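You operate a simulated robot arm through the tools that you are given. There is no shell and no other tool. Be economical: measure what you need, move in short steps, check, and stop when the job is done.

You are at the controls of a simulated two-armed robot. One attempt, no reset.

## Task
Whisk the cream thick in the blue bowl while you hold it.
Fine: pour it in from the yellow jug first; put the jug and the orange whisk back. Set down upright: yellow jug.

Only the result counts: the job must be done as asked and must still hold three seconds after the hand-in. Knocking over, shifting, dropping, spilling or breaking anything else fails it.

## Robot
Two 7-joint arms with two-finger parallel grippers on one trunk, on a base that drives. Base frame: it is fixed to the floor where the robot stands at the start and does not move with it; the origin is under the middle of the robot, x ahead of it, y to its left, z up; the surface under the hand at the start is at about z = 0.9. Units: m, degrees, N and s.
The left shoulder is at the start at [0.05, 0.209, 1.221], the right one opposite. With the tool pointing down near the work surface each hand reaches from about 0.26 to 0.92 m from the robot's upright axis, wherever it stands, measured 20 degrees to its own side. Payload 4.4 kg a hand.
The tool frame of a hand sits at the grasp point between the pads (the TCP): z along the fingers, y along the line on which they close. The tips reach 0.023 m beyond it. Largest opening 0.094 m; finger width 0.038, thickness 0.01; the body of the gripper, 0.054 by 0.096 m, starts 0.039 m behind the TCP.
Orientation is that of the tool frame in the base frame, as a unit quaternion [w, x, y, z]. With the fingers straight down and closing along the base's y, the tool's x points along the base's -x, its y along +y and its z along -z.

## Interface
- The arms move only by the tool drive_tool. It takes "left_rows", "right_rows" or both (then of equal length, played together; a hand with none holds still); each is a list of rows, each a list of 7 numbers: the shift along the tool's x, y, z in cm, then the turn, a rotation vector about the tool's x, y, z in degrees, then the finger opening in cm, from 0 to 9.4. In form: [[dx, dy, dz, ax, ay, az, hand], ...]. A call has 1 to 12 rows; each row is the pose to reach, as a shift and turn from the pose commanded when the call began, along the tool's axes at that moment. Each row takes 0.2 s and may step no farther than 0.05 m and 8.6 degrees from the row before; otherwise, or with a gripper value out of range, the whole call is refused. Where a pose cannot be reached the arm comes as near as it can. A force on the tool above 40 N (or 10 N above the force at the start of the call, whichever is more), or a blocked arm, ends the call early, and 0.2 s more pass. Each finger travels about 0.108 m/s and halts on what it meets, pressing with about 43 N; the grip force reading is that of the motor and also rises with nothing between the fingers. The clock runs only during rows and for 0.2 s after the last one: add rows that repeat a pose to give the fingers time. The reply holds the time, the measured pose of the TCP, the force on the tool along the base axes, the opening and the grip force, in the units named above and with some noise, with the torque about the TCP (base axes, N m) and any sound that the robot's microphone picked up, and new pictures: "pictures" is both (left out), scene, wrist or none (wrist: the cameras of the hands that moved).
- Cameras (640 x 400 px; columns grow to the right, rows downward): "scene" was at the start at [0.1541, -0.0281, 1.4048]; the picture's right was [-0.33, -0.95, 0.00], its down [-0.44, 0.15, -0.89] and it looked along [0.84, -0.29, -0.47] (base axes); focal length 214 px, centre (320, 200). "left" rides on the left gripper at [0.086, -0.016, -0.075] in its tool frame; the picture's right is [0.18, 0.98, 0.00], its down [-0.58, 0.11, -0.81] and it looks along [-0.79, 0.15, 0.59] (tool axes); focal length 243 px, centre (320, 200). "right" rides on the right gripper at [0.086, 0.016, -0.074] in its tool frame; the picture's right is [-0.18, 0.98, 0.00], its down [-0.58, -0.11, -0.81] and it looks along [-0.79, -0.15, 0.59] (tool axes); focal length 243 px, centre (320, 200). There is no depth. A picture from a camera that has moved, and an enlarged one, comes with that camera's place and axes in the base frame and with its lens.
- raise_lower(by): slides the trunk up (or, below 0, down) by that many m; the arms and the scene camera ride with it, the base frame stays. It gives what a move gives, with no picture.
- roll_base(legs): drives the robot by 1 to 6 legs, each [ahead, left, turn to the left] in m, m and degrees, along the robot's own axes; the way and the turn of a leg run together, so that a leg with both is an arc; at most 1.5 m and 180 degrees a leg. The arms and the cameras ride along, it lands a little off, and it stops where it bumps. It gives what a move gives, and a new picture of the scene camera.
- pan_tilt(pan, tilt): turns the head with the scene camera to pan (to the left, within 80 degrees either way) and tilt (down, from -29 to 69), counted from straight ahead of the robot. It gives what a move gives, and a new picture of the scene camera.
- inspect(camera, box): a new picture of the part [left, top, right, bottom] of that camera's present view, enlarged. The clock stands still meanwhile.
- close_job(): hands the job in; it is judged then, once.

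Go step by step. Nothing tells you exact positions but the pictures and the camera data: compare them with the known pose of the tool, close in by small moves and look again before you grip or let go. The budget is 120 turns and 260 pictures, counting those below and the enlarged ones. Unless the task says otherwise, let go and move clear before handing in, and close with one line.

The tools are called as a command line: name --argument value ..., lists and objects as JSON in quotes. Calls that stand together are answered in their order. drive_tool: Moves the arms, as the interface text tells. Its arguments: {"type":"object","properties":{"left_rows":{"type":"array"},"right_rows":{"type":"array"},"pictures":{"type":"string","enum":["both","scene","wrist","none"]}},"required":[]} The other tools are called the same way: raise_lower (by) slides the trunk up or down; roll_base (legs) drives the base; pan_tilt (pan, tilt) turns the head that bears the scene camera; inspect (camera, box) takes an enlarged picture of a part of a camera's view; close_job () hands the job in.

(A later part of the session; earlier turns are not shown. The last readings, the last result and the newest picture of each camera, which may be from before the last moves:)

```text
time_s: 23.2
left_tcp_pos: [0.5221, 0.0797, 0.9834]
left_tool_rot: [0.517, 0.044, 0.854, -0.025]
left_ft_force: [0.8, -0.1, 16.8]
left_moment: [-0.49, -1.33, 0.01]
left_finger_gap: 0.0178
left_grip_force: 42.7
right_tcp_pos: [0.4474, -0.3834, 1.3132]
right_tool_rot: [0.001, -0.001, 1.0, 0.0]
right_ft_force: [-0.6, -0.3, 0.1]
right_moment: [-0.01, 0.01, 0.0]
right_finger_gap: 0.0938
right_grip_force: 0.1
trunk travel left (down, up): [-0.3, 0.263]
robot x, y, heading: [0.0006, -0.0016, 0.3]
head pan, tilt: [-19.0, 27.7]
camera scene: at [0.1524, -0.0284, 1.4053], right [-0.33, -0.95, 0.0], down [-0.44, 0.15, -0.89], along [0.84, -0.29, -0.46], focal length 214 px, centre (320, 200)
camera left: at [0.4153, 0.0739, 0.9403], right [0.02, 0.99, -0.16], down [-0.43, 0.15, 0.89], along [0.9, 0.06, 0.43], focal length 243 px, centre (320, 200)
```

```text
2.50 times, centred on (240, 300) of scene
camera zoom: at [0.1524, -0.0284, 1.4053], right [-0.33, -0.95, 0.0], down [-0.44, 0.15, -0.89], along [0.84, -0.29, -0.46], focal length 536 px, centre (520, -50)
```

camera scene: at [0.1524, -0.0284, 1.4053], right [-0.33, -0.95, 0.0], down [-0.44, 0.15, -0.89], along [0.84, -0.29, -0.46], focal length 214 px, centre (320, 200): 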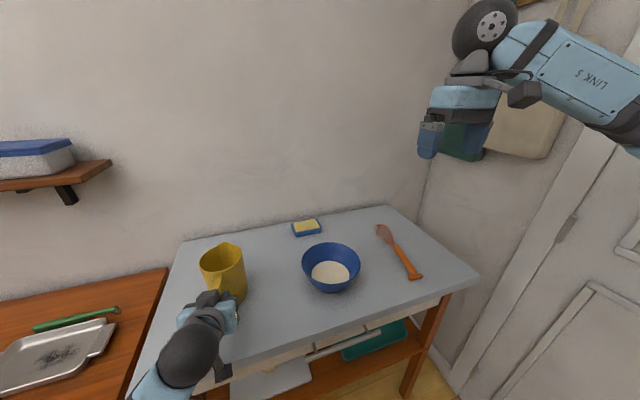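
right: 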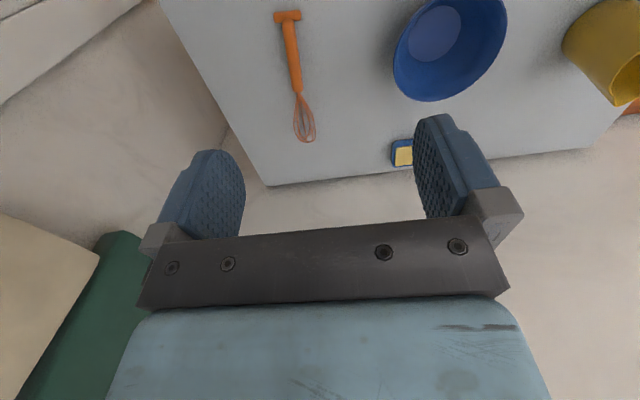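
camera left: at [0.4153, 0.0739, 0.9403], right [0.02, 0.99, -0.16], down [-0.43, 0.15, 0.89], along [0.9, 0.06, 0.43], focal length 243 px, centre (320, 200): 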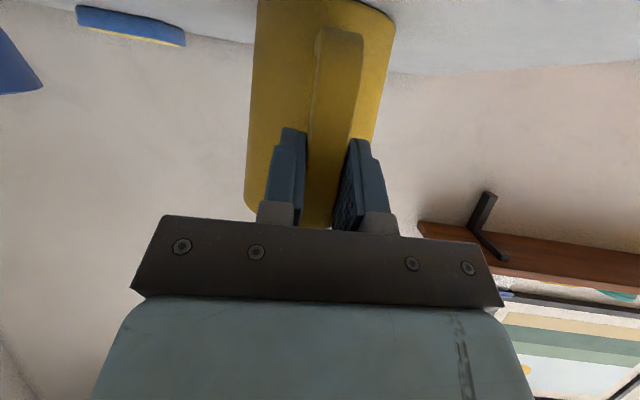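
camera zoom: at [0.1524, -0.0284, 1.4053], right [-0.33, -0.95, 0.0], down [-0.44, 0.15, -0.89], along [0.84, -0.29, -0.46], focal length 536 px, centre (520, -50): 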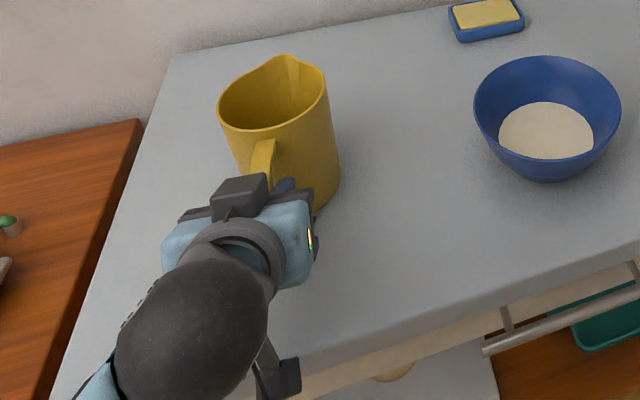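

The jug is standing on its original spot. I'll ease the pressure, open the fingers and back out.

drive_tool --left_rows '[[-0.2, 0, -0.1, 0, 0, 0, 0], [-0.2, 0, -0.1, 0, 0, 0, 2.5], [-0.2, 0, -0.1, 0, 0, 0, 4.5], [-0.2, 0, -0.1, 0, 0, 0, 6], [-0.2, 0, -2, 0, 0, 0, 6], [-0.2, 0, -5, 0, 0, 0, 6], [-2, 0, -9, 0, 0, 0, 6], [-5, 0, -12, 0, 0, 0, 6], [-9, 0, -13, 0, 0, 0, 6]]'

inspect --camera "scene" --box '[140, 200, 460, 360]'

```text
time_s: 25.2
left_tcp_pos: [0.4523, 0.0832, 1.1237]
left_tool_rot: [0.516, 0.045, 0.855, -0.027]
left_ft_force: [0.1, 0.6, -1.2]
left_moment: [0.02, -0.05, 0.03]
left_finger_gap: 0.0601
left_grip_force: 0.1
right_tcp_pos: [0.4497, -0.3842, 1.311]
right_tool_rot: [0.0, 0.0, 1.0, 0.001]
right_ft_force: [0.6, -0.7, -1.3]
right_moment: [0.09, 0.0, -0.01]
right_finger_gap: 0.0937
right_grip_force: 0.1
trunk travel left (down, up): [-0.3, 0.263]
robot x, y, heading: [0.0033, 0.0018, 0.1]
head pan, tilt: [-19.0, 27.7]
camera scene: at [0.1546, -0.0296, 1.4034], right [-0.32, -0.95, 0.0], down [-0.44, 0.15, -0.88], along [0.84, -0.29, -0.47], focal length 214 px, centre (320, 200)
camera left: at [0.3446, 0.0785, 1.0809], right [0.01, 0.99, -0.16], down [-0.43, 0.15, 0.89], along [0.9, 0.06, 0.43], focal length 243 px, centre (320, 200)
```

scene: 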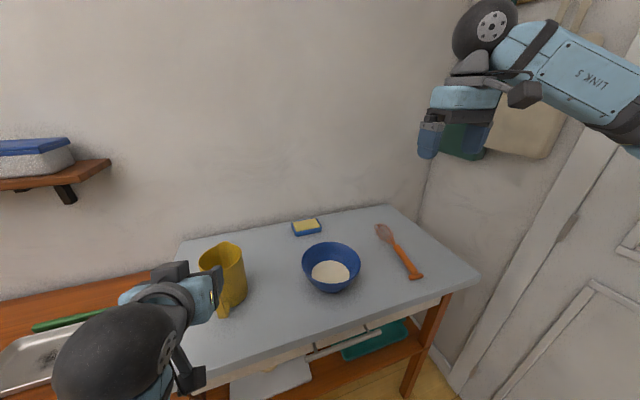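
left: 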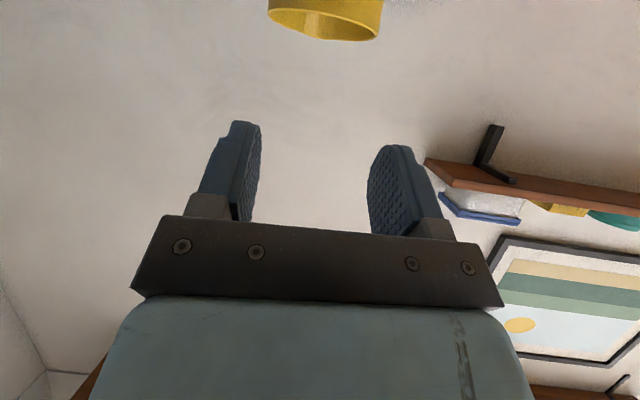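

```text
2.00 times, centred on (300, 280) of scene
camera zoom: at [0.1546, -0.0296, 1.4034], right [-0.32, -0.95, 0.0], down [-0.44, 0.15, -0.88], along [0.84, -0.29, -0.47], focal length 429 px, centre (360, 40)
```

zoom: 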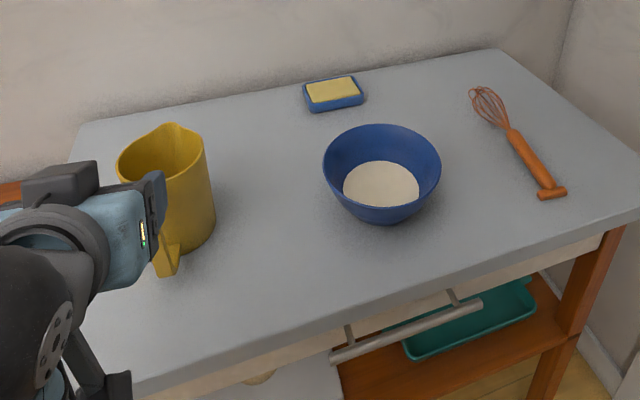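

The jug stands upright on its spot, and the cream is in the bowl. The whisk runs from its T-end at (0.49, -0.446) to the tip at (0.75, -0.477). I'll bring the right hand above its handle, fingers pitched forward.

drive_tool --right_rows '[[-1, -0.9, 3.5, 0.2, -4, 0.8, 9.4], [-2, -1.7, 7, 0.5, -8, 1.7, 9], [-3, -2.6, 11, 0.7, -12, 2.5, 8], [-4, -3.4, 15, 0.95, -16, 3.3, 7], [-5, -4.3, 19, 1.2, -20, 4.1, 6], [-6, -5.1, 23, 1.4, -24, 5, 6], [-7, -6, 26, 1.7, -28, 5.8, 6], [-8, -6.7, 28, 1.9, -32, 6.6, 6], [-8, -6.7, 28, 1.9, -32, 6.6, 6]]'

inspect --camera "right" --box '[180, 0, 460, 240]'

```text
time_s: 27.2
left_tcp_pos: [0.4512, 0.0848, 1.1223]
left_tool_rot: [0.514, 0.045, 0.856, -0.026]
left_ft_force: [0.3, 0.0, 0.3]
left_moment: [-0.01, -0.01, -0.01]
left_finger_gap: 0.0599
left_grip_force: 0.0
right_tcp_pos: [0.5291, -0.4505, 1.0342]
right_tool_rot: [0.276, 0.057, 0.959, -0.017]
right_ft_force: [0.2, -0.3, 0.1]
right_moment: [-0.01, -0.02, 0.0]
right_finger_gap: 0.0599
right_grip_force: 0.1
trunk travel left (down, up): [-0.3, 0.263]
robot x, y, heading: [-0.0031, 0.0017, -0.2]
head pan, tilt: [-19.0, 27.7]
camera scene: at [0.1541, -0.0279, 1.4048], right [-0.33, -0.95, 0.0], down [-0.44, 0.15, -0.89], along [0.84, -0.29, -0.47], focal length 214 px, centre (320, 200)
camera right: at [0.4172, -0.4206, 1.0522], right [0.27, 0.96, 0.1], down [0.05, -0.12, 0.99], along [0.96, -0.26, -0.08], focal length 243 px, centre (320, 200)
```

scene: 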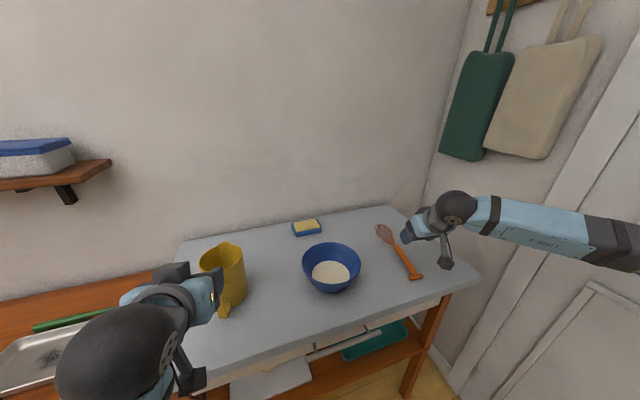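
right: 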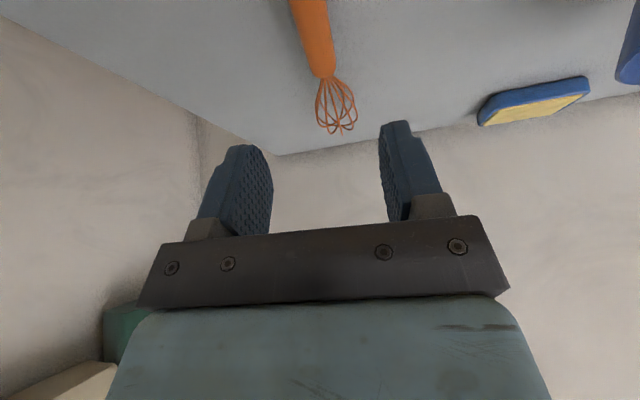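

```text
1.67 times, centred on (320, 120) of right
camera zoom: at [0.4172, -0.4206, 1.0522], right [0.27, 0.96, 0.1], down [0.05, -0.12, 0.99], along [0.96, -0.26, -0.08], focal length 404 px, centre (320, 333)
```

zoom: 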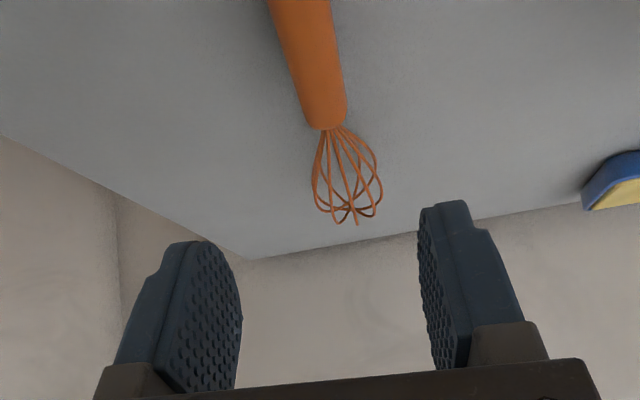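

The fingers line up with the handle in y. I'll descend onto it, slowing at the end.

drive_tool --right_rows '[[1.6, 0, 3.3, 0, 0, 0, 6], [2.8, 0, 5.9, 0, 0, 0, 6], [3.6, 0, 7.5, 0, 0, 0, 6], [4.0, 0, 8.4, 0, 0, 0, 6], [4.26, 0, 8.9, 0, 0, 0, 6], [4.26, 0, 8.9, 0, 0, 0, 6]]'

inspect --camera "scene" --box '[360, 200, 500, 300]'

```text
time_s: 28.6
left_tcp_pos: [0.451, 0.0846, 1.123]
left_tool_rot: [0.514, 0.045, 0.856, -0.024]
left_ft_force: [-0.5, 0.1, 0.6]
left_moment: [-0.03, 0.04, -0.01]
left_finger_gap: 0.0601
left_grip_force: 0.0
right_tcp_pos: [0.5391, -0.4519, 0.9349]
right_tool_rot: [0.276, 0.057, 0.959, -0.016]
right_ft_force: [0.8, -0.4, -0.4]
right_moment: [0.02, -0.01, 0.0]
right_finger_gap: 0.0601
right_grip_force: 0.0
trunk travel left (down, up): [-0.3, 0.263]
robot x, y, heading: [-0.002, -0.0005, 0.2]
head pan, tilt: [-19.0, 27.7]
camera scene: at [0.1541, -0.0281, 1.4048], right [-0.33, -0.95, 0.0], down [-0.44, 0.15, -0.89], along [0.84, -0.29, -0.47], focal length 214 px, centre (320, 200)
camera right: at [0.4287, -0.4226, 0.9536], right [0.27, 0.96, 0.1], down [0.05, -0.12, 0.99], along [0.96, -0.26, -0.08], focal length 243 px, centre (320, 200)
```

scene: 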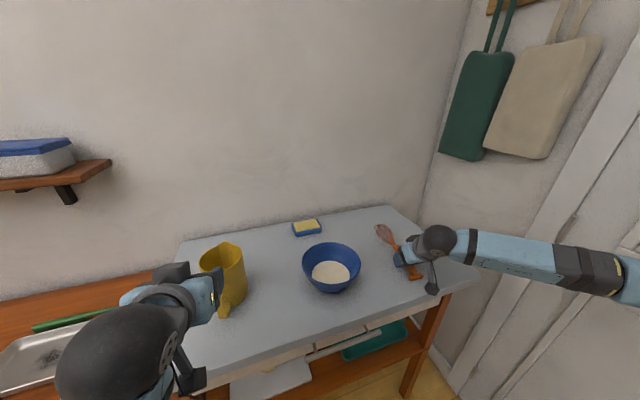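
right: 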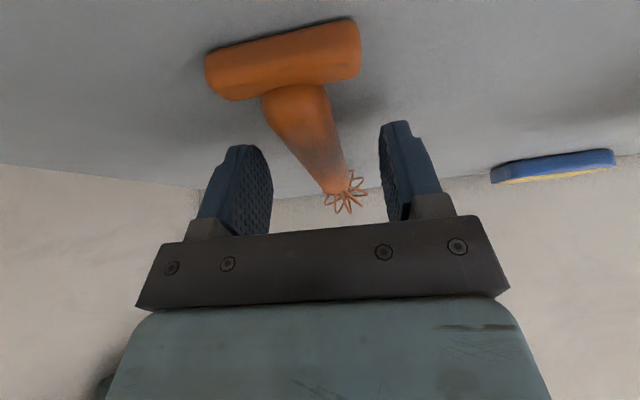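

```text
4.00 times, centred on (430, 250) of scene
camera zoom: at [0.1541, -0.0281, 1.4048], right [-0.33, -0.95, 0.0], down [-0.44, 0.15, -0.89], along [0.84, -0.29, -0.47], focal length 858 px, centre (-120, 0)
```

zoom: 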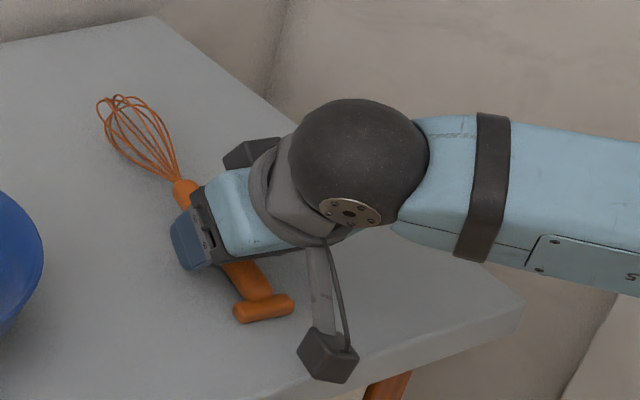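

The handle lies between the fingers and the T-end is clear. I'll lower 2 mm and close.

drive_tool --right_rows '[[0.13, 0, 0.2, 0, 0, 0, 6], [0.13, 0, 0.2, 0, 0, 0, 4], [0.13, 0, 0.2, 0, 0, 0, 3], [0.13, 0, 0.2, 0, 0, 0, 2], [0.13, 0, 0.2, 0, 0, 0, 0], [0.13, 0, 0.2, 0, 0, 0, 0]]'

```text
time_s: 30.0
left_tcp_pos: [0.4513, 0.0853, 1.1218]
left_tool_rot: [0.515, 0.046, 0.856, -0.025]
left_ft_force: [-0.4, 0.6, -0.6]
left_moment: [0.0, -0.01, -0.02]
left_finger_gap: 0.0603
left_grip_force: 0.0
right_tcp_pos: [0.5387, -0.4513, 0.9332]
right_tool_rot: [0.275, 0.057, 0.96, -0.016]
right_ft_force: [0.5, -0.6, 0.0]
right_moment: [0.0, -0.09, -0.03]
right_finger_gap: 0.0214
right_grip_force: 42.7
trunk travel left (down, up): [-0.3, 0.263]
robot x, y, heading: [-0.0023, 0.0047, -0.1]
head pan, tilt: [-19.0, 27.7]
camera scene: at [0.1541, -0.0281, 1.4048], right [-0.33, -0.95, 0.0], down [-0.44, 0.15, -0.89], along [0.84, -0.29, -0.47], focal length 214 px, centre (320, 200)
camera right: at [0.4286, -0.4225, 0.9511], right [0.27, 0.96, 0.1], down [0.05, -0.12, 0.99], along [0.96, -0.26, -0.08], focal length 243 px, centre (320, 200)
```

scene: 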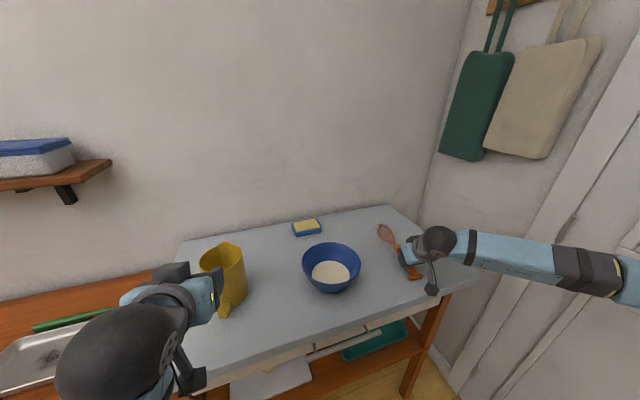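
right: 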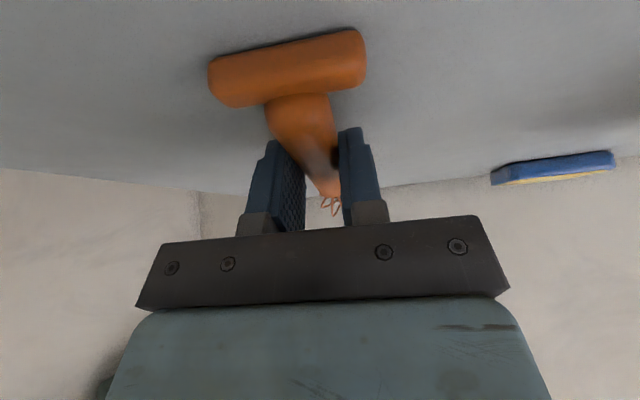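

The whisk is gripped. I'll lift it straight up 20 cm.

drive_tool --right_rows '[[-1, 0, -1.7, 0, 0, 0, 0], [-2.6, 0, -4.2, 0, 0, 0, 0], [-4.7, 0, -7.5, 0, 0, 0, 0], [-6.8, 0, -10.9, 0, 0, 0, 0], [-8.9, 0, -14.2, 0, 0, 0, 0], [-10.6, 0, -17, 0, 0, 0, 0], [-10.6, 0, -17, 0, 0, 0, 0]]'

inspect --camera "scene" --box '[340, 140, 500, 260]'

```text
time_s: 31.6
left_tcp_pos: [0.4514, 0.0847, 1.1222]
left_tool_rot: [0.515, 0.045, 0.856, -0.025]
left_ft_force: [0.2, -0.1, 0.6]
left_moment: [-0.03, -0.02, -0.03]
left_finger_gap: 0.0601
left_grip_force: 0.0
right_tcp_pos: [0.5401, -0.4505, 1.1325]
right_tool_rot: [0.275, 0.058, 0.96, -0.017]
right_ft_force: [-0.2, -0.8, -0.5]
right_moment: [0.0, 0.09, -0.01]
right_finger_gap: 0.021
right_grip_force: 42.8
trunk travel left (down, up): [-0.3, 0.263]
robot x, y, heading: [0.0013, 0.0012, 0.1]
head pan, tilt: [-19.0, 27.7]
camera scene: at [0.1541, -0.0284, 1.4048], right [-0.33, -0.95, 0.0], down [-0.44, 0.15, -0.89], along [0.84, -0.29, -0.47], focal length 214 px, centre (320, 200)
camera right: at [0.4296, -0.4228, 1.1502], right [0.27, 0.96, 0.1], down [0.05, -0.12, 0.99], along [0.96, -0.26, -0.08], focal length 243 px, centre (320, 200)
```

scene: 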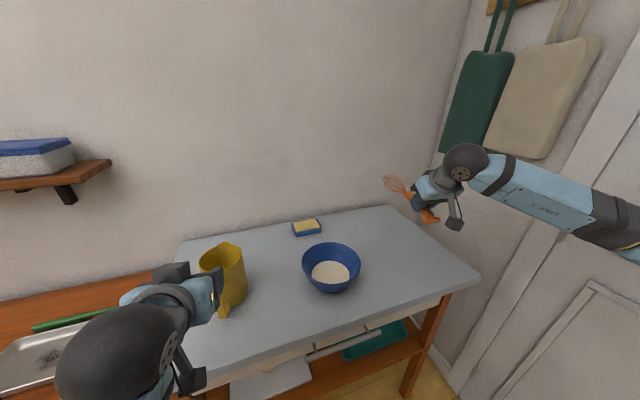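
right: 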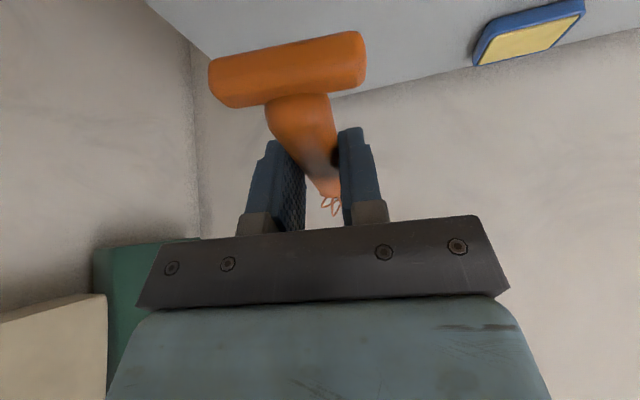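

```text
3.33 times, centred on (420, 200) of scene
camera zoom: at [0.1541, -0.0284, 1.4048], right [-0.33, -0.95, 0.0], down [-0.44, 0.15, -0.89], along [0.84, -0.29, -0.47], focal length 715 px, centre (-13, 200)
```

zoom: 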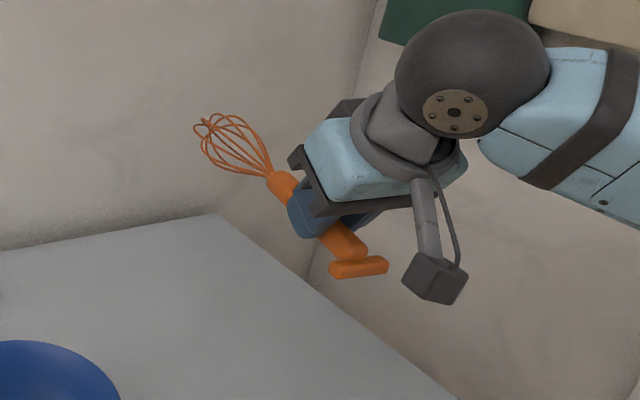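

The whisk is held firmly. Next I'll bring the left hand over the bowl's left rim, fingers down and leaning outward.

drive_tool --left_rows '[[-0.69, -1.75, 1.82, 2.9, 7.05, 0.2, 6], [-1.39, -3.5, 3.65, 5.7, 14.1, 0.4, 6], [-2.08, -5.25, 5.47, 8.6, 21.2, 0.6, 6], [-2.77, -7, 7.3, 11.5, 28.2, 0.75, 6], [-3.47, -8.75, 9.12, 14.3, 35.3, 0.95, 6], [-4.16, -10.5, 10.95, 17.2, 42.3, 1.1, 6], [-4.85, -12.26, 12.77, 20.1, 49.4, 1.3, 6], [-5.55, -14, 14.6, 22.9, 56.4, 1.5, 6], [-6.24, -15.76, 16.42, 25.8, 63.5, 1.7, 6], [-6.24, -15.76, 16.42, 25.8, 63.5, 1.7, 6]]'

inspect --camera "scene" --box '[240, 180, 440, 320]'

```text
time_s: 32.5
left_tcp_pos: [0.534, 0.0791, 1.0703]
left_tool_rot: [0.315, 0.085, 0.945, 0.006]
left_ft_force: [0.2, -0.8, -0.4]
left_moment: [0.01, 0.0, -0.02]
left_finger_gap: 0.0598
left_grip_force: 0.1
left hand out of reach, approached as far as the arm can: row 4
right_tcp_pos: [0.5404, -0.4511, 1.1316]
right_tool_rot: [0.275, 0.057, 0.96, -0.017]
right_ft_force: [0.6, 0.6, -1.1]
right_moment: [0.02, 0.08, 0.04]
right_finger_gap: 0.021
right_grip_force: 43.1
trunk travel left (down, up): [-0.3, 0.263]
robot x, y, heading: [-0.0005, -0.0007, 0.3]
head pan, tilt: [-19.0, 27.7]
stopped in row 4 (left hand): the arm was blocked; the commanded pose is now the measured one
camera scene: at [0.1547, -0.0277, 1.4047], right [-0.33, -0.95, 0.0], down [-0.44, 0.15, -0.88], along [0.84, -0.29, -0.47], focal length 214 px, centre (320, 200)
camera left: at [0.4184, 0.0805, 1.0763], right [0.01, 1.0, -0.04], down [-0.01, 0.04, 1.0], along [1.0, -0.01, 0.01], focal length 243 px, centre (320, 200)
```

scene: 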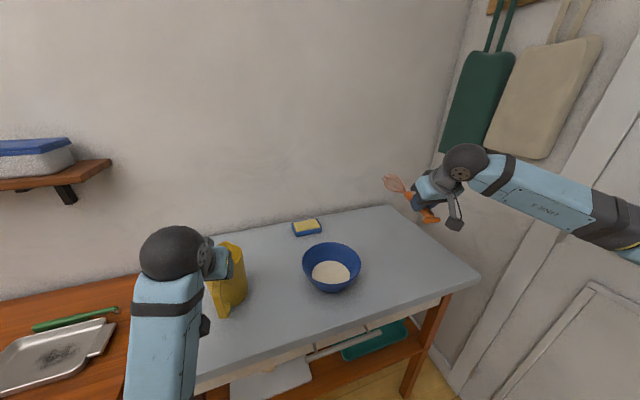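
left: 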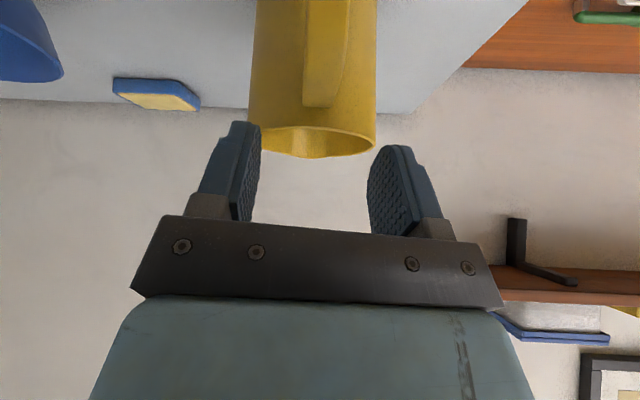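

```text
2.86 times, centred on (340, 250) of scene
camera zoom: at [0.1547, -0.0277, 1.4047], right [-0.33, -0.95, 0.0], down [-0.44, 0.15, -0.88], along [0.84, -0.29, -0.47], focal length 613 px, centre (263, 57)
```

zoom: 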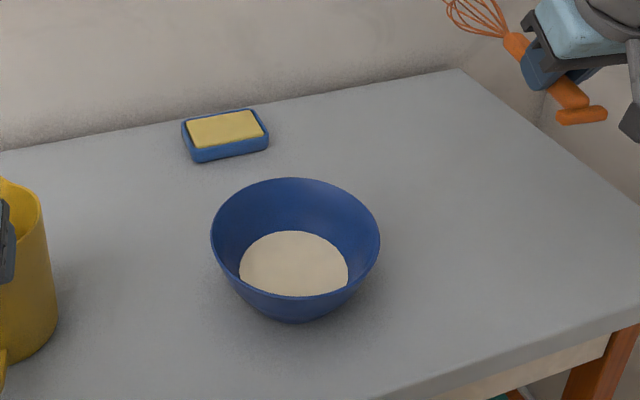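

The left arm was blocked partway with the fingers just above the jug rim; the jug has not moved. I'll raise and retract the left hand so it can take a better route.

drive_tool --left_rows '[[-1.4, 0, -4, 0, 0, 0, 6], [-2.9, 0, -8, 0, 0, 0, 6], [-4.3, 0.2, -12, 0, 0, 0, 6], [-5.8, 0.3, -16, 0, 0, 0, 6], [-7.2, 0.4, -19.6, 0, 0, 0, 6], [-7.2, 0.4, -19.6, 0, 0, 0, 6]]'

```text
time_s: 33.0
left_tcp_pos: [0.5405, 0.1435, 1.0683]
left_tool_rot: [0.31, 0.075, 0.942, 0.101]
left_ft_force: [0.0, 0.2, 0.8]
left_moment: [0.02, -0.01, 0.03]
left_finger_gap: 0.0602
left_grip_force: 0.1
left hand out of reach, approached as far as the arm can: row 1, 2
right_tcp_pos: [0.5416, -0.4513, 1.131]
right_tool_rot: [0.275, 0.056, 0.96, -0.017]
right_ft_force: [-0.7, -0.4, -0.9]
right_moment: [0.03, 0.06, 0.0]
right_finger_gap: 0.0213
right_grip_force: 42.5
trunk travel left (down, up): [-0.3, 0.263]
robot x, y, heading: [-0.0015, -0.0026, -0.1]
head pan, tilt: [-19.0, 27.7]
stopped in row 2 (left hand): the arm was blocked; the commanded pose is now the measured one
camera scene: at [0.1544, -0.0277, 1.4048], right [-0.32, -0.95, 0.0], down [-0.44, 0.15, -0.89], along [0.84, -0.29, -0.47], focal length 214 px, centre (320, 200)
camera left: at [0.4262, 0.1335, 1.0729], right [-0.07, 0.99, 0.13], down [-0.01, -0.13, 0.99], along [1.0, 0.07, 0.02], focal length 243 px, centre (320, 200)
```

scene: 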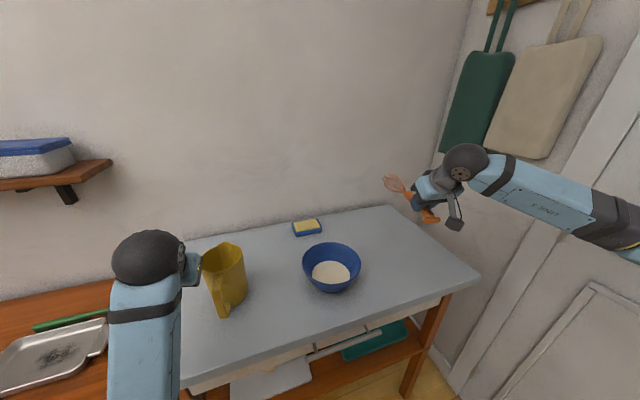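
left: 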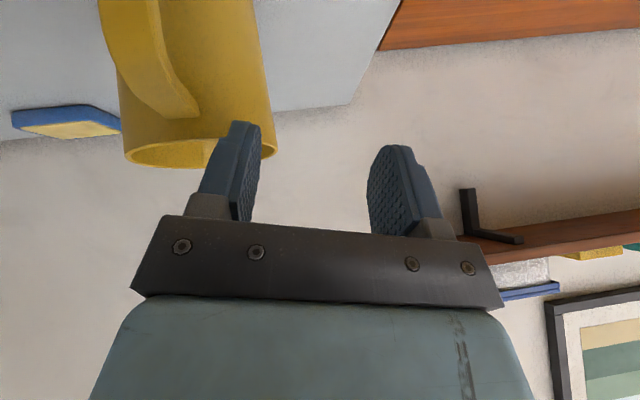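

The left hand drifted sideways, so its elbow may be stuck. I'll look at the left arm with the head camera.

pan_tilt --pan 35 --tilt 45

```text
time_s: 34.2
left_tcp_pos: [0.5405, 0.1413, 1.0683]
left_tool_rot: [0.31, 0.074, 0.942, 0.101]
left_ft_force: [0.6, -0.2, -0.2]
left_moment: [0.01, 0.0, -0.01]
left_finger_gap: 0.0604
left_grip_force: 0.0
right_tcp_pos: [0.54, -0.4527, 1.1306]
right_tool_rot: [0.275, 0.057, 0.959, -0.016]
right_ft_force: [0.3, 0.7, -0.4]
right_moment: [-0.01, 0.05, 0.0]
right_finger_gap: 0.0211
right_grip_force: 42.6
trunk travel left (down, up): [-0.3, 0.263]
robot x, y, heading: [-0.0011, -0.0006, -0.0]
head pan, tilt: [35.0, 45.0]
camera scene: at [0.1345, 0.0483, 1.3786], right [0.57, -0.82, 0.0], down [-0.58, -0.41, -0.71], along [0.58, 0.41, -0.71], focal length 214 px, centre (320, 200)
```

scene: 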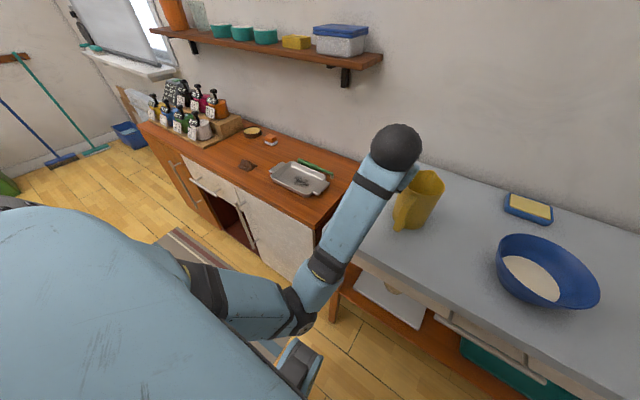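

The left elbow has dropped low in front of the table, with the forearm near its edge. I'll try backing out with small steps up and toward me, pitching the fingers forward again.

drive_tool --left_rows '[[0, 0, -1, 0, -3, 0, 6], [0, 0, -2, 0, -6, 0, 6], [0, 0, -3, 0, -9, 0, 6], [0, 0, -4, 0, -12, 0, 6], [0, 0, -5, 0, -15, 0, 6], [0, 0, -6, 0, -18, 0, 6]]' --pictures "scene"

```text
time_s: 35.6
left_tcp_pos: [0.5046, 0.1345, 1.1169]
left_tool_rot: [0.457, 0.09, 0.88, 0.092]
left_ft_force: [-0.2, 0.0, -0.6]
left_moment: [0.04, -0.03, -0.03]
left_finger_gap: 0.0597
left_grip_force: 0.1
right_tcp_pos: [0.5404, -0.4524, 1.1324]
right_tool_rot: [0.275, 0.057, 0.959, -0.016]
right_ft_force: [-0.4, -0.5, -0.5]
right_moment: [0.03, 0.02, -0.02]
right_finger_gap: 0.0211
right_grip_force: 42.7
trunk travel left (down, up): [-0.3, 0.263]
robot x, y, heading: [0.0001, 0.0019, -0.2]
head pan, tilt: [35.0, 45.0]
camera scene: at [0.1342, 0.0483, 1.3786], right [0.57, -0.82, 0.0], down [-0.58, -0.41, -0.71], along [0.58, 0.41, -0.71], focal length 214 px, centre (320, 200)
```

scene: 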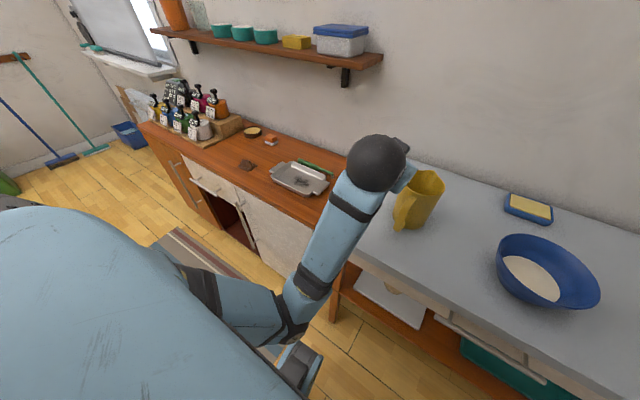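

That worked. I'll keep backing up and out.

drive_tool --left_rows '[[-1.1, 0.4, -1.7, 0, 0, 0, 6], [-2.1, 0.8, -3.4, 0, 0, 0, 6], [-3.2, 1.2, -5, 0, 0, 0, 6], [-4.2, 1.6, -6.7, 0, 0, 0, 6], [-5.3, 2, -8.4, 0, 0, 0, 6], [-6.3, 2.4, -10, 0, 0, 0, 6], [-7.4, 2.8, -11.7, 0, 0, 0, 6], [-8.4, 3.2, -13.4, 0, 0, 0, 6]]' --pictures "scene"

```text
time_s: 36.8
left_tcp_pos: [0.4833, 0.1716, 1.1817]
left_tool_rot: [0.445, 0.085, 0.876, 0.166]
left_ft_force: [0.1, 0.5, -0.6]
left_moment: [0.04, -0.04, 0.0]
left_finger_gap: 0.06
left_grip_force: 0.1
left hand out of reach, approached as far as the arm can: row 5
right_tcp_pos: [0.5406, -0.4503, 1.1312]
right_tool_rot: [0.275, 0.057, 0.96, -0.016]
right_ft_force: [0.2, -0.4, -1.0]
right_moment: [0.03, 0.04, 0.01]
right_finger_gap: 0.0213
right_grip_force: 42.9
trunk travel left (down, up): [-0.3, 0.263]
robot x, y, heading: [-0.0006, 0.0035, 0.3]
head pan, tilt: [35.0, 45.0]
stopped in row 5 (left hand): the arm was blocked; the commanded pose is now the measured one
camera scene: at [0.1345, 0.0483, 1.3786], right [0.57, -0.82, 0.0], down [-0.58, -0.41, -0.71], along [0.58, 0.41, -0.71], focal length 214 px, centre (320, 200)
```

scene: 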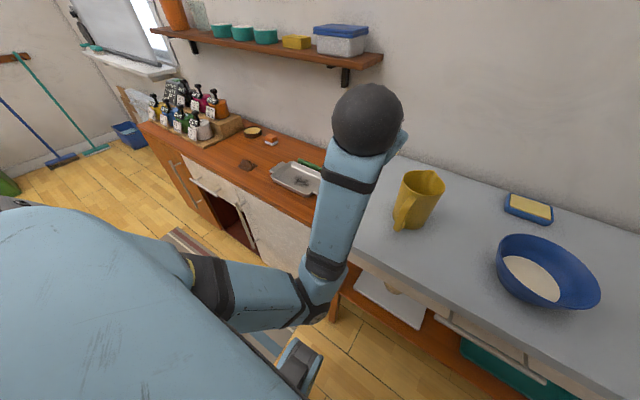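

Still limited. The pouring configuration (yaw -45°) worked well, so I'll take the left hand back to it and then turn the fingers down from there.

drive_tool --left_rows '[[-0.54, -3.1, -0.9, 6.1, -2, 0.8, 6], [-1.08, -6.3, -1.8, 12.15, -4, 1.6, 6], [-1.62, -9.4, -2.7, 18.2, -6, 2.4, 6], [-2.16, -12.5, -3.6, 24.3, -8, 3.15, 6], [-2.7, -15.7, -4.5, 30.4, -10, 3.9, 6], [-3.2, -18.8, -5.4, 36.4, -12, 4.7, 6], [-3.8, -22, -6.3, 42.5, -14, 5.5, 6], [-4.33, -25.1, -7.2, 48.6, -16.1, 6.3, 6], [-4.33, -25.1, -7.2, 48.6, -16.1, 6.3, 6]]' --pictures "scene"

```text
time_s: 37.7
left_tcp_pos: [0.4893, 0.1091, 1.1934]
left_tool_rot: [0.499, 0.179, 0.841, 0.109]
left_ft_force: [0.1, 0.8, -0.7]
left_moment: [0.01, 0.01, 0.0]
left_finger_gap: 0.0602
left_grip_force: 0.1
right_tcp_pos: [0.5396, -0.4509, 1.1317]
right_tool_rot: [0.275, 0.056, 0.96, -0.017]
right_ft_force: [0.3, 0.3, -0.3]
right_moment: [0.0, 0.09, -0.01]
right_finger_gap: 0.0212
right_grip_force: 42.9
trunk travel left (down, up): [-0.3, 0.263]
robot x, y, heading: [0.0022, -0.0002, -0.4]
head pan, tilt: [35.0, 45.0]
stopped in row 4 (left hand): the arm was blocked; the commanded pose is now the measured one
camera scene: at [0.1345, 0.0485, 1.3786], right [0.57, -0.82, 0.0], down [-0.58, -0.41, -0.71], along [0.58, 0.41, -0.71], focal length 214 px, centre (320, 200)
```

scene: 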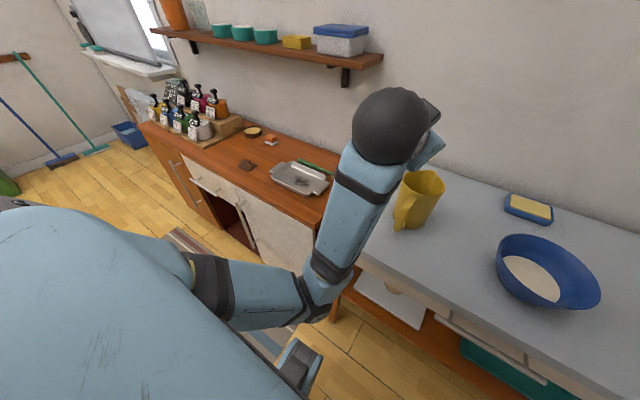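

The forearm seems lodged against the table's front edge. I'll back the base off 20 cm to free it.

roll_base --legs '[[-0.2, 0, 0]]'

```text
time_s: 39.3
left_tcp_pos: [0.291, 0.111, 1.1939]
left_tool_rot: [0.499, 0.178, 0.841, 0.111]
left_ft_force: [-0.4, -0.7, 0.6]
left_moment: [-0.03, -0.03, 0.02]
left_finger_gap: 0.0603
left_grip_force: 0.1
right_tcp_pos: [0.3461, -0.4494, 1.1323]
right_tool_rot: [0.276, 0.055, 0.959, -0.016]
right_ft_force: [-0.4, 0.5, -1.3]
right_moment: [0.01, 0.08, -0.02]
right_finger_gap: 0.0212
right_grip_force: 43.1
trunk travel left (down, up): [-0.3, 0.263]
robot x, y, heading: [-0.198, -0.0028, 0.6]
head pan, tilt: [35.0, 45.0]
camera scene: at [-0.0631, 0.0484, 1.3787], right [0.58, -0.82, 0.0], down [-0.58, -0.41, -0.71], along [0.58, 0.41, -0.71], focal length 214 px, centre (320, 200)
```

scene: 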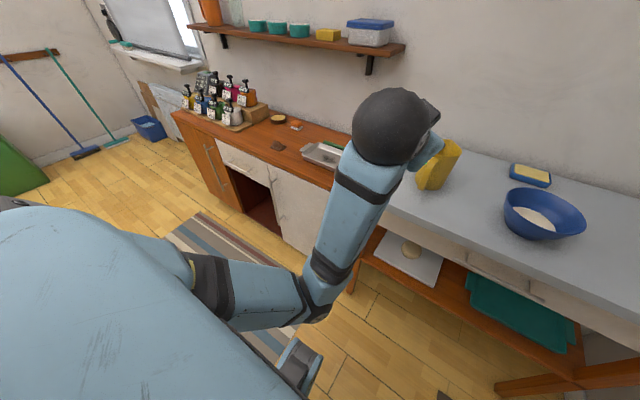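

The arm is free in open space now. I'll turn the left hand to the pouring-style pose (yaw -45°).

drive_tool --left_rows '[[-1.07, -3.2, -0.6, 6.5, -1.5, -0.3, 6], [-2.1, -6.3, -1.2, 13, -3, -0.6, 6], [-3.2, -9.5, -1.8, 19.5, -4.5, -0.9, 6], [-4.3, -12.7, -2.4, 26, -6, -1.3, 6], [-5.3, -15.8, -3, 32.4, -7.4, -1.6, 6], [-6.4, -19, -3.66, 38.9, -8.9, -1.9, 6], [-6.4, -19, -3.66, 38.9, -8.9, -1.9, 6]]' --pictures "scene"

```text
time_s: 40.2
left_tcp_pos: [0.2955, 0.0416, 1.1897]
left_tool_rot: [0.507, 0.26, 0.822, 0.026]
left_ft_force: [0.3, 1.4, -0.4]
left_moment: [0.0, 0.01, 0.01]
left_finger_gap: 0.0598
left_grip_force: 0.1
right_tcp_pos: [0.3452, -0.4492, 1.1313]
right_tool_rot: [0.275, 0.055, 0.96, -0.017]
right_ft_force: [0.8, 0.6, 0.2]
right_moment: [-0.02, 0.08, 0.03]
right_finger_gap: 0.0213
right_grip_force: 42.9
trunk travel left (down, up): [-0.3, 0.263]
robot x, y, heading: [-0.1978, -0.0013, 0.3]
head pan, tilt: [35.0, 45.0]
stopped in row 4 (left hand): the arm was blocked; the commanded pose is now the measured one
camera scene: at [-0.0623, 0.0485, 1.3786], right [0.58, -0.82, 0.0], down [-0.58, -0.41, -0.71], along [0.58, 0.41, -0.71], focal length 214 px, centre (320, 200)
```

scene: 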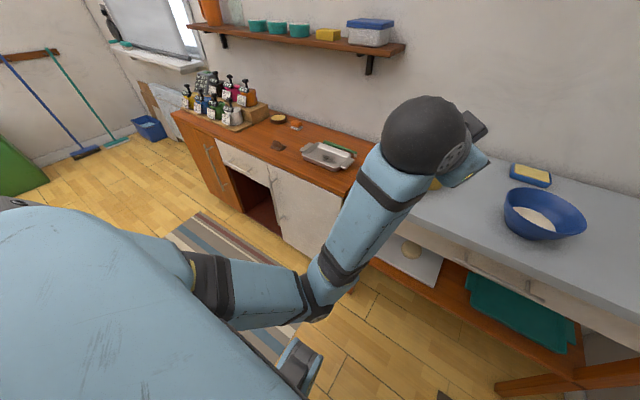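

It stalled in mid-air, so the elbow probably has to swing and lags behind the commands. I'll use slower steps.

drive_tool --left_rows '[[-0.45, -1.08, -0.1, 2.2, -0.5, -0.5, 6], [-0.9, -2.17, -0.2, 4.4, -1, -1, 6], [-1.35, -3.25, -0.3, 6.5, -1.5, -1.4, 6], [-1.8, -4.3, -0.4, 8.7, -1.9, -1.9, 6], [-2.25, -5.4, -0.5, 10.9, -2.4, -2.4, 6], [-2.7, -6.5, -0.6, 13.1, -2.9, -2.9, 6], [-3.15, -7.6, -0.7, 15.3, -3.4, -3.3, 6], [-3.6, -8.7, -0.8, 17.5, -3.9, -3.8, 6], [-4.05, -9.75, -0.9, 19.6, -4.4, -4.3, 6], [-4.5, -10.8, -1, 21.8, -4.8, -4.8, 6], [-4.95, -11.9, -1.1, 24, -5.3, -5.2, 6], [-5.4, -13, -1.2, 26.2, -5.8, -5.7, 6]]' --pictures "scene"

```text
time_s: 42.1
left_tcp_pos: [0.2904, -0.0158, 1.1779]
left_tool_rot: [0.49, 0.308, 0.813, -0.062]
left_ft_force: [-0.8, -0.7, 0.2]
left_moment: [0.04, 0.01, 0.02]
left_finger_gap: 0.0603
left_grip_force: 0.0
right_tcp_pos: [0.3448, -0.449, 1.1312]
right_tool_rot: [0.275, 0.054, 0.96, -0.016]
right_ft_force: [0.0, 0.5, -1.0]
right_moment: [-0.01, 0.06, 0.01]
right_finger_gap: 0.021
right_grip_force: 43.2
trunk travel left (down, up): [-0.3, 0.263]
robot x, y, heading: [-0.1996, 0.0021, 0.2]
head pan, tilt: [35.0, 45.0]
stopped in row 9 (left hand): the arm was blocked; the commanded pose is now the measured one
camera scene: at [-0.0624, 0.0487, 1.3786], right [0.58, -0.82, 0.0], down [-0.58, -0.41, -0.71], along [0.58, 0.41, -0.71], focal length 214 px, centre (320, 200)
```

scene: 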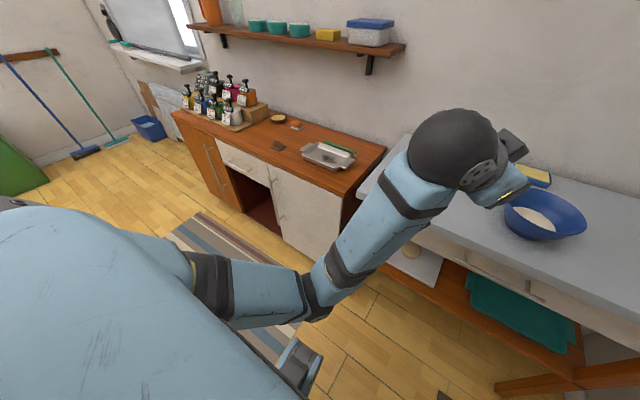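

The elbow isn't moving; it may be pressing against the robot's own base. I'll raise the trunk to change the geometry.

raise_lower --by 0.15

inspect --camera "scene" --box '[160, 220, 440, 400]'

```text
time_s: 43.8
left_tcp_pos: [0.29, -0.0155, 1.326]
left_tool_rot: [0.488, 0.31, 0.813, -0.063]
left_ft_force: [0.4, 0.9, -0.3]
left_moment: [0.01, 0.01, 0.03]
left_finger_gap: 0.06
left_grip_force: 0.1
right_tcp_pos: [0.3439, -0.4494, 1.282]
right_tool_rot: [0.275, 0.055, 0.96, -0.016]
right_ft_force: [-0.3, 0.2, -0.7]
right_moment: [0.01, 0.07, -0.01]
right_finger_gap: 0.021
right_grip_force: 42.9
trunk travel left (down, up): [-0.45, 0.113]
robot x, y, heading: [-0.1951, -0.0, 0.2]
head pan, tilt: [35.0, 45.0]
```

```text
2.22 times, centred on (300, 310) of scene
camera zoom: at [-0.0623, 0.0484, 1.5285], right [0.58, -0.82, 0.0], down [-0.58, -0.41, -0.71], along [0.58, 0.41, -0.71], focal length 477 px, centre (364, -44)
```

zoom: 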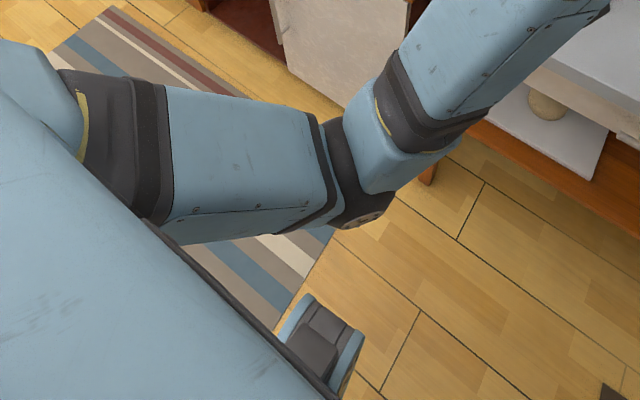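

The upper arm is tucked against the torso. I'll move the left hand out to the left and up so that the elbow can swing out.

drive_tool --left_rows '[[0.1, 2.25, -2.0, -2.8, 0.7, -1.7, 6], [0.2, 4.5, -4.05, -5.5, 1.3, -3.4, 6], [0.3, 6.75, -6.1, -8.3, 2, -5.1, 6], [0.4, 9, -8.1, -11.1, 2.7, -6.9, 6], [0.5, 11.25, -10.1, -13.9, 3.3, -8.6, 6], [0.6, 13.5, -12.1, -16.6, 4, -10.3, 6], [0.7, 15.75, -14.2, -19.4, 4.7, -12, 6], [0.8, 18, -16.2, -22.2, 5.3, -13.7, 6], [0.9, 20.2, -18.2, -25, 6, -15.4, 6], [1, 22.5, -20.2, -27.7, 6.7, -17.2, 6], [1.1, 24.7, -22.3, -30.5, 7.3, -18.9, 6], [1.2, 27, -24.3, -33.3, 8, -20.6, 6]]' --pictures "scene"

```text
time_s: 46.4
left_tcp_pos: [0.3198, 0.3154, 1.4537]
left_tool_rot: [0.486, 0.008, 0.867, 0.113]
left_ft_force: [0.2, -0.4, -0.1]
left_moment: [0.02, 0.01, -0.04]
left_finger_gap: 0.06
left_grip_force: 0.1
left hand out of reach, approached as far as the arm can: row 4, 5, 6, 7, 8, 9, 10, 11, 12
right_tcp_pos: [0.3443, -0.4505, 1.2809]
right_tool_rot: [0.275, 0.055, 0.96, -0.016]
right_ft_force: [0.9, -0.3, -0.9]
right_moment: [0.03, 0.04, -0.03]
right_finger_gap: 0.0208
right_grip_force: 43.4
trunk travel left (down, up): [-0.45, 0.113]
robot x, y, heading: [-0.1953, 0.0017, 0.4]
head pan, tilt: [35.0, 45.0]
camera scene: at [-0.0627, 0.0489, 1.5286], right [0.58, -0.82, 0.0], down [-0.58, -0.41, -0.71], along [0.58, 0.41, -0.71], focal length 214 px, centre (320, 200)
```

scene: 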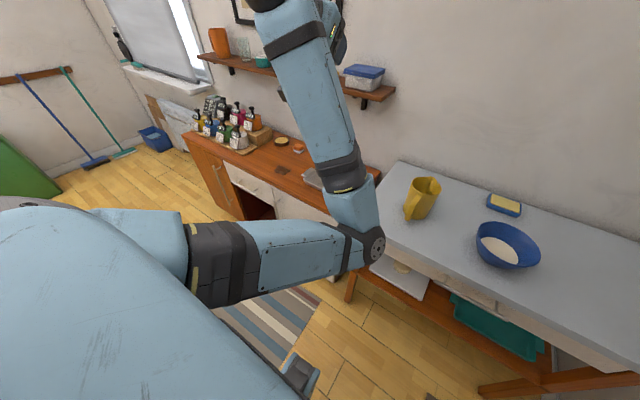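

The arm moved freely. Now I'll yaw the left hand 60° inward in place, to bring the elbow out to the side.

drive_tool --left_rows '[[0, 0, 0, 4.2, -1, 2.5, 6], [0, 0, 0, 8.4, -2, 5, 6], [0, 0, 0, 12.6, -3.1, 7.6, 6], [0, 0, 0, 16.8, -4.1, 10.1, 6], [0, 0, 0, 21, -5.1, 12.6, 6], [0, 0, 0, 25.3, -6.1, 15.1, 6], [0, 0, 0, 29.5, -7.1, 17.6, 6], [0, 0, 0, 33.7, -8.1, 20.1, 6], [0, 0, 0, 37.9, -9.2, 22.7, 6], [0, 0, 0, 42.1, -10.2, 25.2, 6], [0, 0, 0, 46.3, -11.2, 27.7, 6], [0, 0, 0, 50.5, -12.2, 30.2, 6]]' --pictures "scene"

```text
time_s: 49.0
left_tcp_pos: [0.3158, 0.3155, 1.4572]
left_tool_rot: [0.472, 0.443, 0.745, -0.158]
left_ft_force: [-0.3, -0.7, 0.4]
left_moment: [-0.02, -0.01, 0.01]
left_finger_gap: 0.0599
left_grip_force: 0.1
left hand out of reach, approached as far as the arm can: row 1, 2, 3, 4, 5, 6, 7, 8, 9, 10
right_tcp_pos: [0.3449, -0.4473, 1.2836]
right_tool_rot: [0.277, 0.055, 0.959, -0.017]
right_ft_force: [0.3, 0.4, -1.2]
right_moment: [0.01, 0.08, -0.01]
right_finger_gap: 0.0212
right_grip_force: 42.8
trunk travel left (down, up): [-0.45, 0.113]
robot x, y, heading: [-0.2003, -0.0013, 0.2]
head pan, tilt: [35.0, 45.0]
camera scene: at [-0.0643, 0.051, 1.5287], right [0.58, -0.82, 0.0], down [-0.58, -0.41, -0.71], along [0.58, 0.41, -0.71], focal length 214 px, centre (320, 200)
```

scene: 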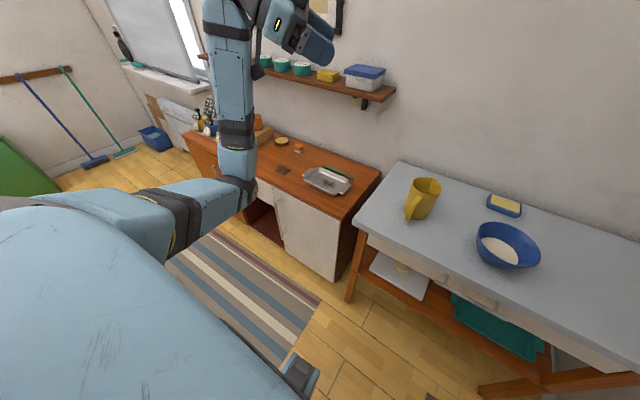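

The elbow is out to the left now. I'll pitch the left fingers to straight down while bringing the hand inward.

drive_tool --left_rows '[[-0.54, -1.13, 1.17, 0.35, 5, -1.25, 6], [-1.1, -2.25, 2.33, 0.7, 10, -2.5, 6], [-1.6, -3.4, 3.5, 1.05, 15, -3.75, 6], [-2.2, -4.5, 4.67, 1.4, 19.9, -5, 6], [-2.7, -5.6, 5.83, 1.75, 24.9, -6.25, 6], [-3.25, -6.75, 7, 2.1, 29.9, -7.5, 6], [-3.8, -7.9, 8.2, 2.45, 34.9, -8.75, 6], [-4.3, -9, 9.3, 2.8, 39.9, -10, 6], [-4.9, -10.1, 10.5, 3.15, 44.9, -11.25, 6], [-5.4, -11.25, 11.7, 3.5, 49.8, -12.5, 6], [-6, -12.4, 12.8, 3.85, 54.8, -13.75, 6], [-6.5, -13.5, 14, 4.2, 59.8, -15, 6]]' --pictures "scene"

```text
time_s: 51.6
left_tcp_pos: [0.2979, 0.1111, 1.4147]
left_tool_rot: [-0.001, 0.381, 0.925, 0.002]
left_ft_force: [0.8, -0.6, -0.5]
left_moment: [-0.02, -0.01, -0.01]
left_finger_gap: 0.0601
left_grip_force: 0.0
right_tcp_pos: [0.345, -0.4509, 1.2814]
right_tool_rot: [0.276, 0.056, 0.959, -0.016]
right_ft_force: [-0.9, -0.9, -0.7]
right_moment: [0.01, 0.07, -0.01]
right_finger_gap: 0.0213
right_grip_force: 43.1
trunk travel left (down, up): [-0.45, 0.113]
robot x, y, heading: [-0.1992, 0.0, 0.3]
head pan, tilt: [35.0, 45.0]
camera scene: at [-0.0622, 0.0471, 1.5286], right [0.58, -0.82, 0.0], down [-0.58, -0.41, -0.71], along [0.58, 0.41, -0.71], focal length 214 px, centre (320, 200)
```

scene: 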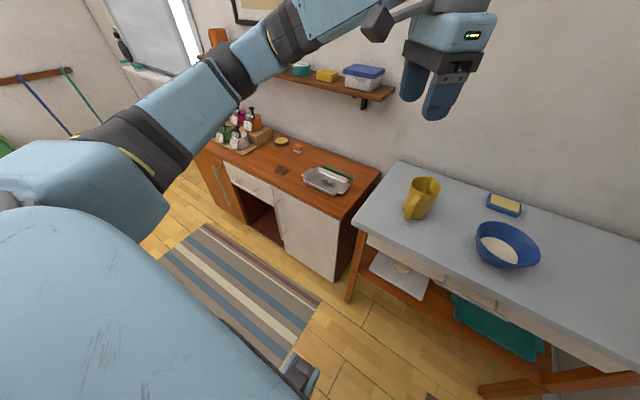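

The elbow is high and out to the side. I'll drive the base forward 20 cm and look at the bowl.

roll_base --legs '[[0.2, 0, 0]]'

pan_tilt --pan -15 --tilt 45

```text
time_s: 53.2
left_tcp_pos: [0.4948, 0.1145, 1.4144]
left_tool_rot: [0.0, 0.38, 0.925, 0.001]
left_ft_force: [-0.4, -1.2, 0.4]
left_moment: [0.0, -0.01, -0.03]
left_finger_gap: 0.0601
left_grip_force: 0.1
right_tcp_pos: [0.5425, -0.449, 1.2817]
right_tool_rot: [0.277, 0.054, 0.959, -0.016]
right_ft_force: [0.0, -0.3, -0.3]
right_moment: [0.03, 0.09, -0.04]
right_finger_gap: 0.021
right_grip_force: 43.0
trunk travel left (down, up): [-0.45, 0.113]
robot x, y, heading: [0.0005, -0.0001, 0.3]
head pan, tilt: [35.0, 45.0]
camera scene: at [0.1343, 0.0495, 1.5288], right [0.58, -0.82, 0.0], down [-0.58, -0.41, -0.71], along [0.58, 0.41, -0.71], focal length 214 px, centre (320, 200)
```

scene: 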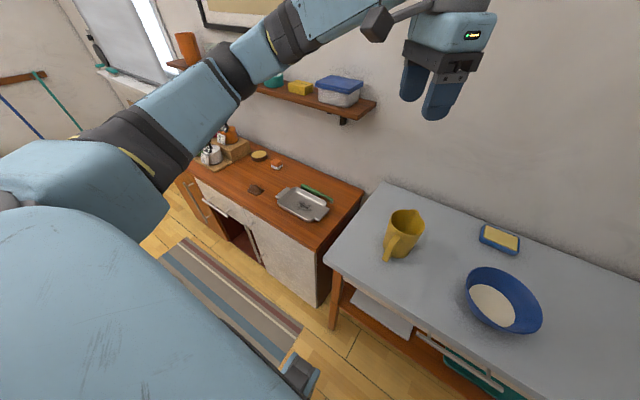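

```text
time_s: 54.4
left_tcp_pos: [0.4959, 0.1144, 1.4145]
left_tool_rot: [0.0, 0.38, 0.925, 0.001]
left_ft_force: [0.4, -0.1, 0.6]
left_moment: [-0.01, -0.04, 0.0]
left_finger_gap: 0.0598
left_grip_force: 0.1
right_tcp_pos: [0.5438, -0.4482, 1.2813]
right_tool_rot: [0.275, 0.054, 0.96, -0.015]
right_ft_force: [0.1, -0.8, -0.5]
right_moment: [0.04, 0.05, -0.03]
right_finger_gap: 0.0213
right_grip_force: 43.6
trunk travel left (down, up): [-0.45, 0.113]
robot x, y, heading: [-0.0002, 0.0024, 0.4]
head pan, tilt: [-15.0, 45.0]
camera scene: at [0.1477, -0.018, 1.5286], right [-0.25, -0.97, 0.0], down [-0.68, 0.18, -0.71], along [0.68, -0.18, -0.71], focal length 214 px, centre (320, 200)
```

scene: 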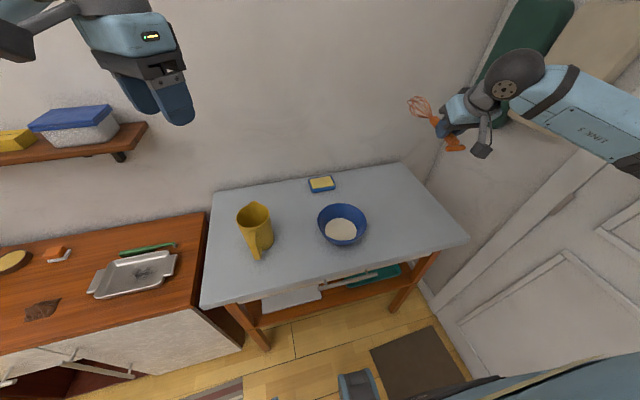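

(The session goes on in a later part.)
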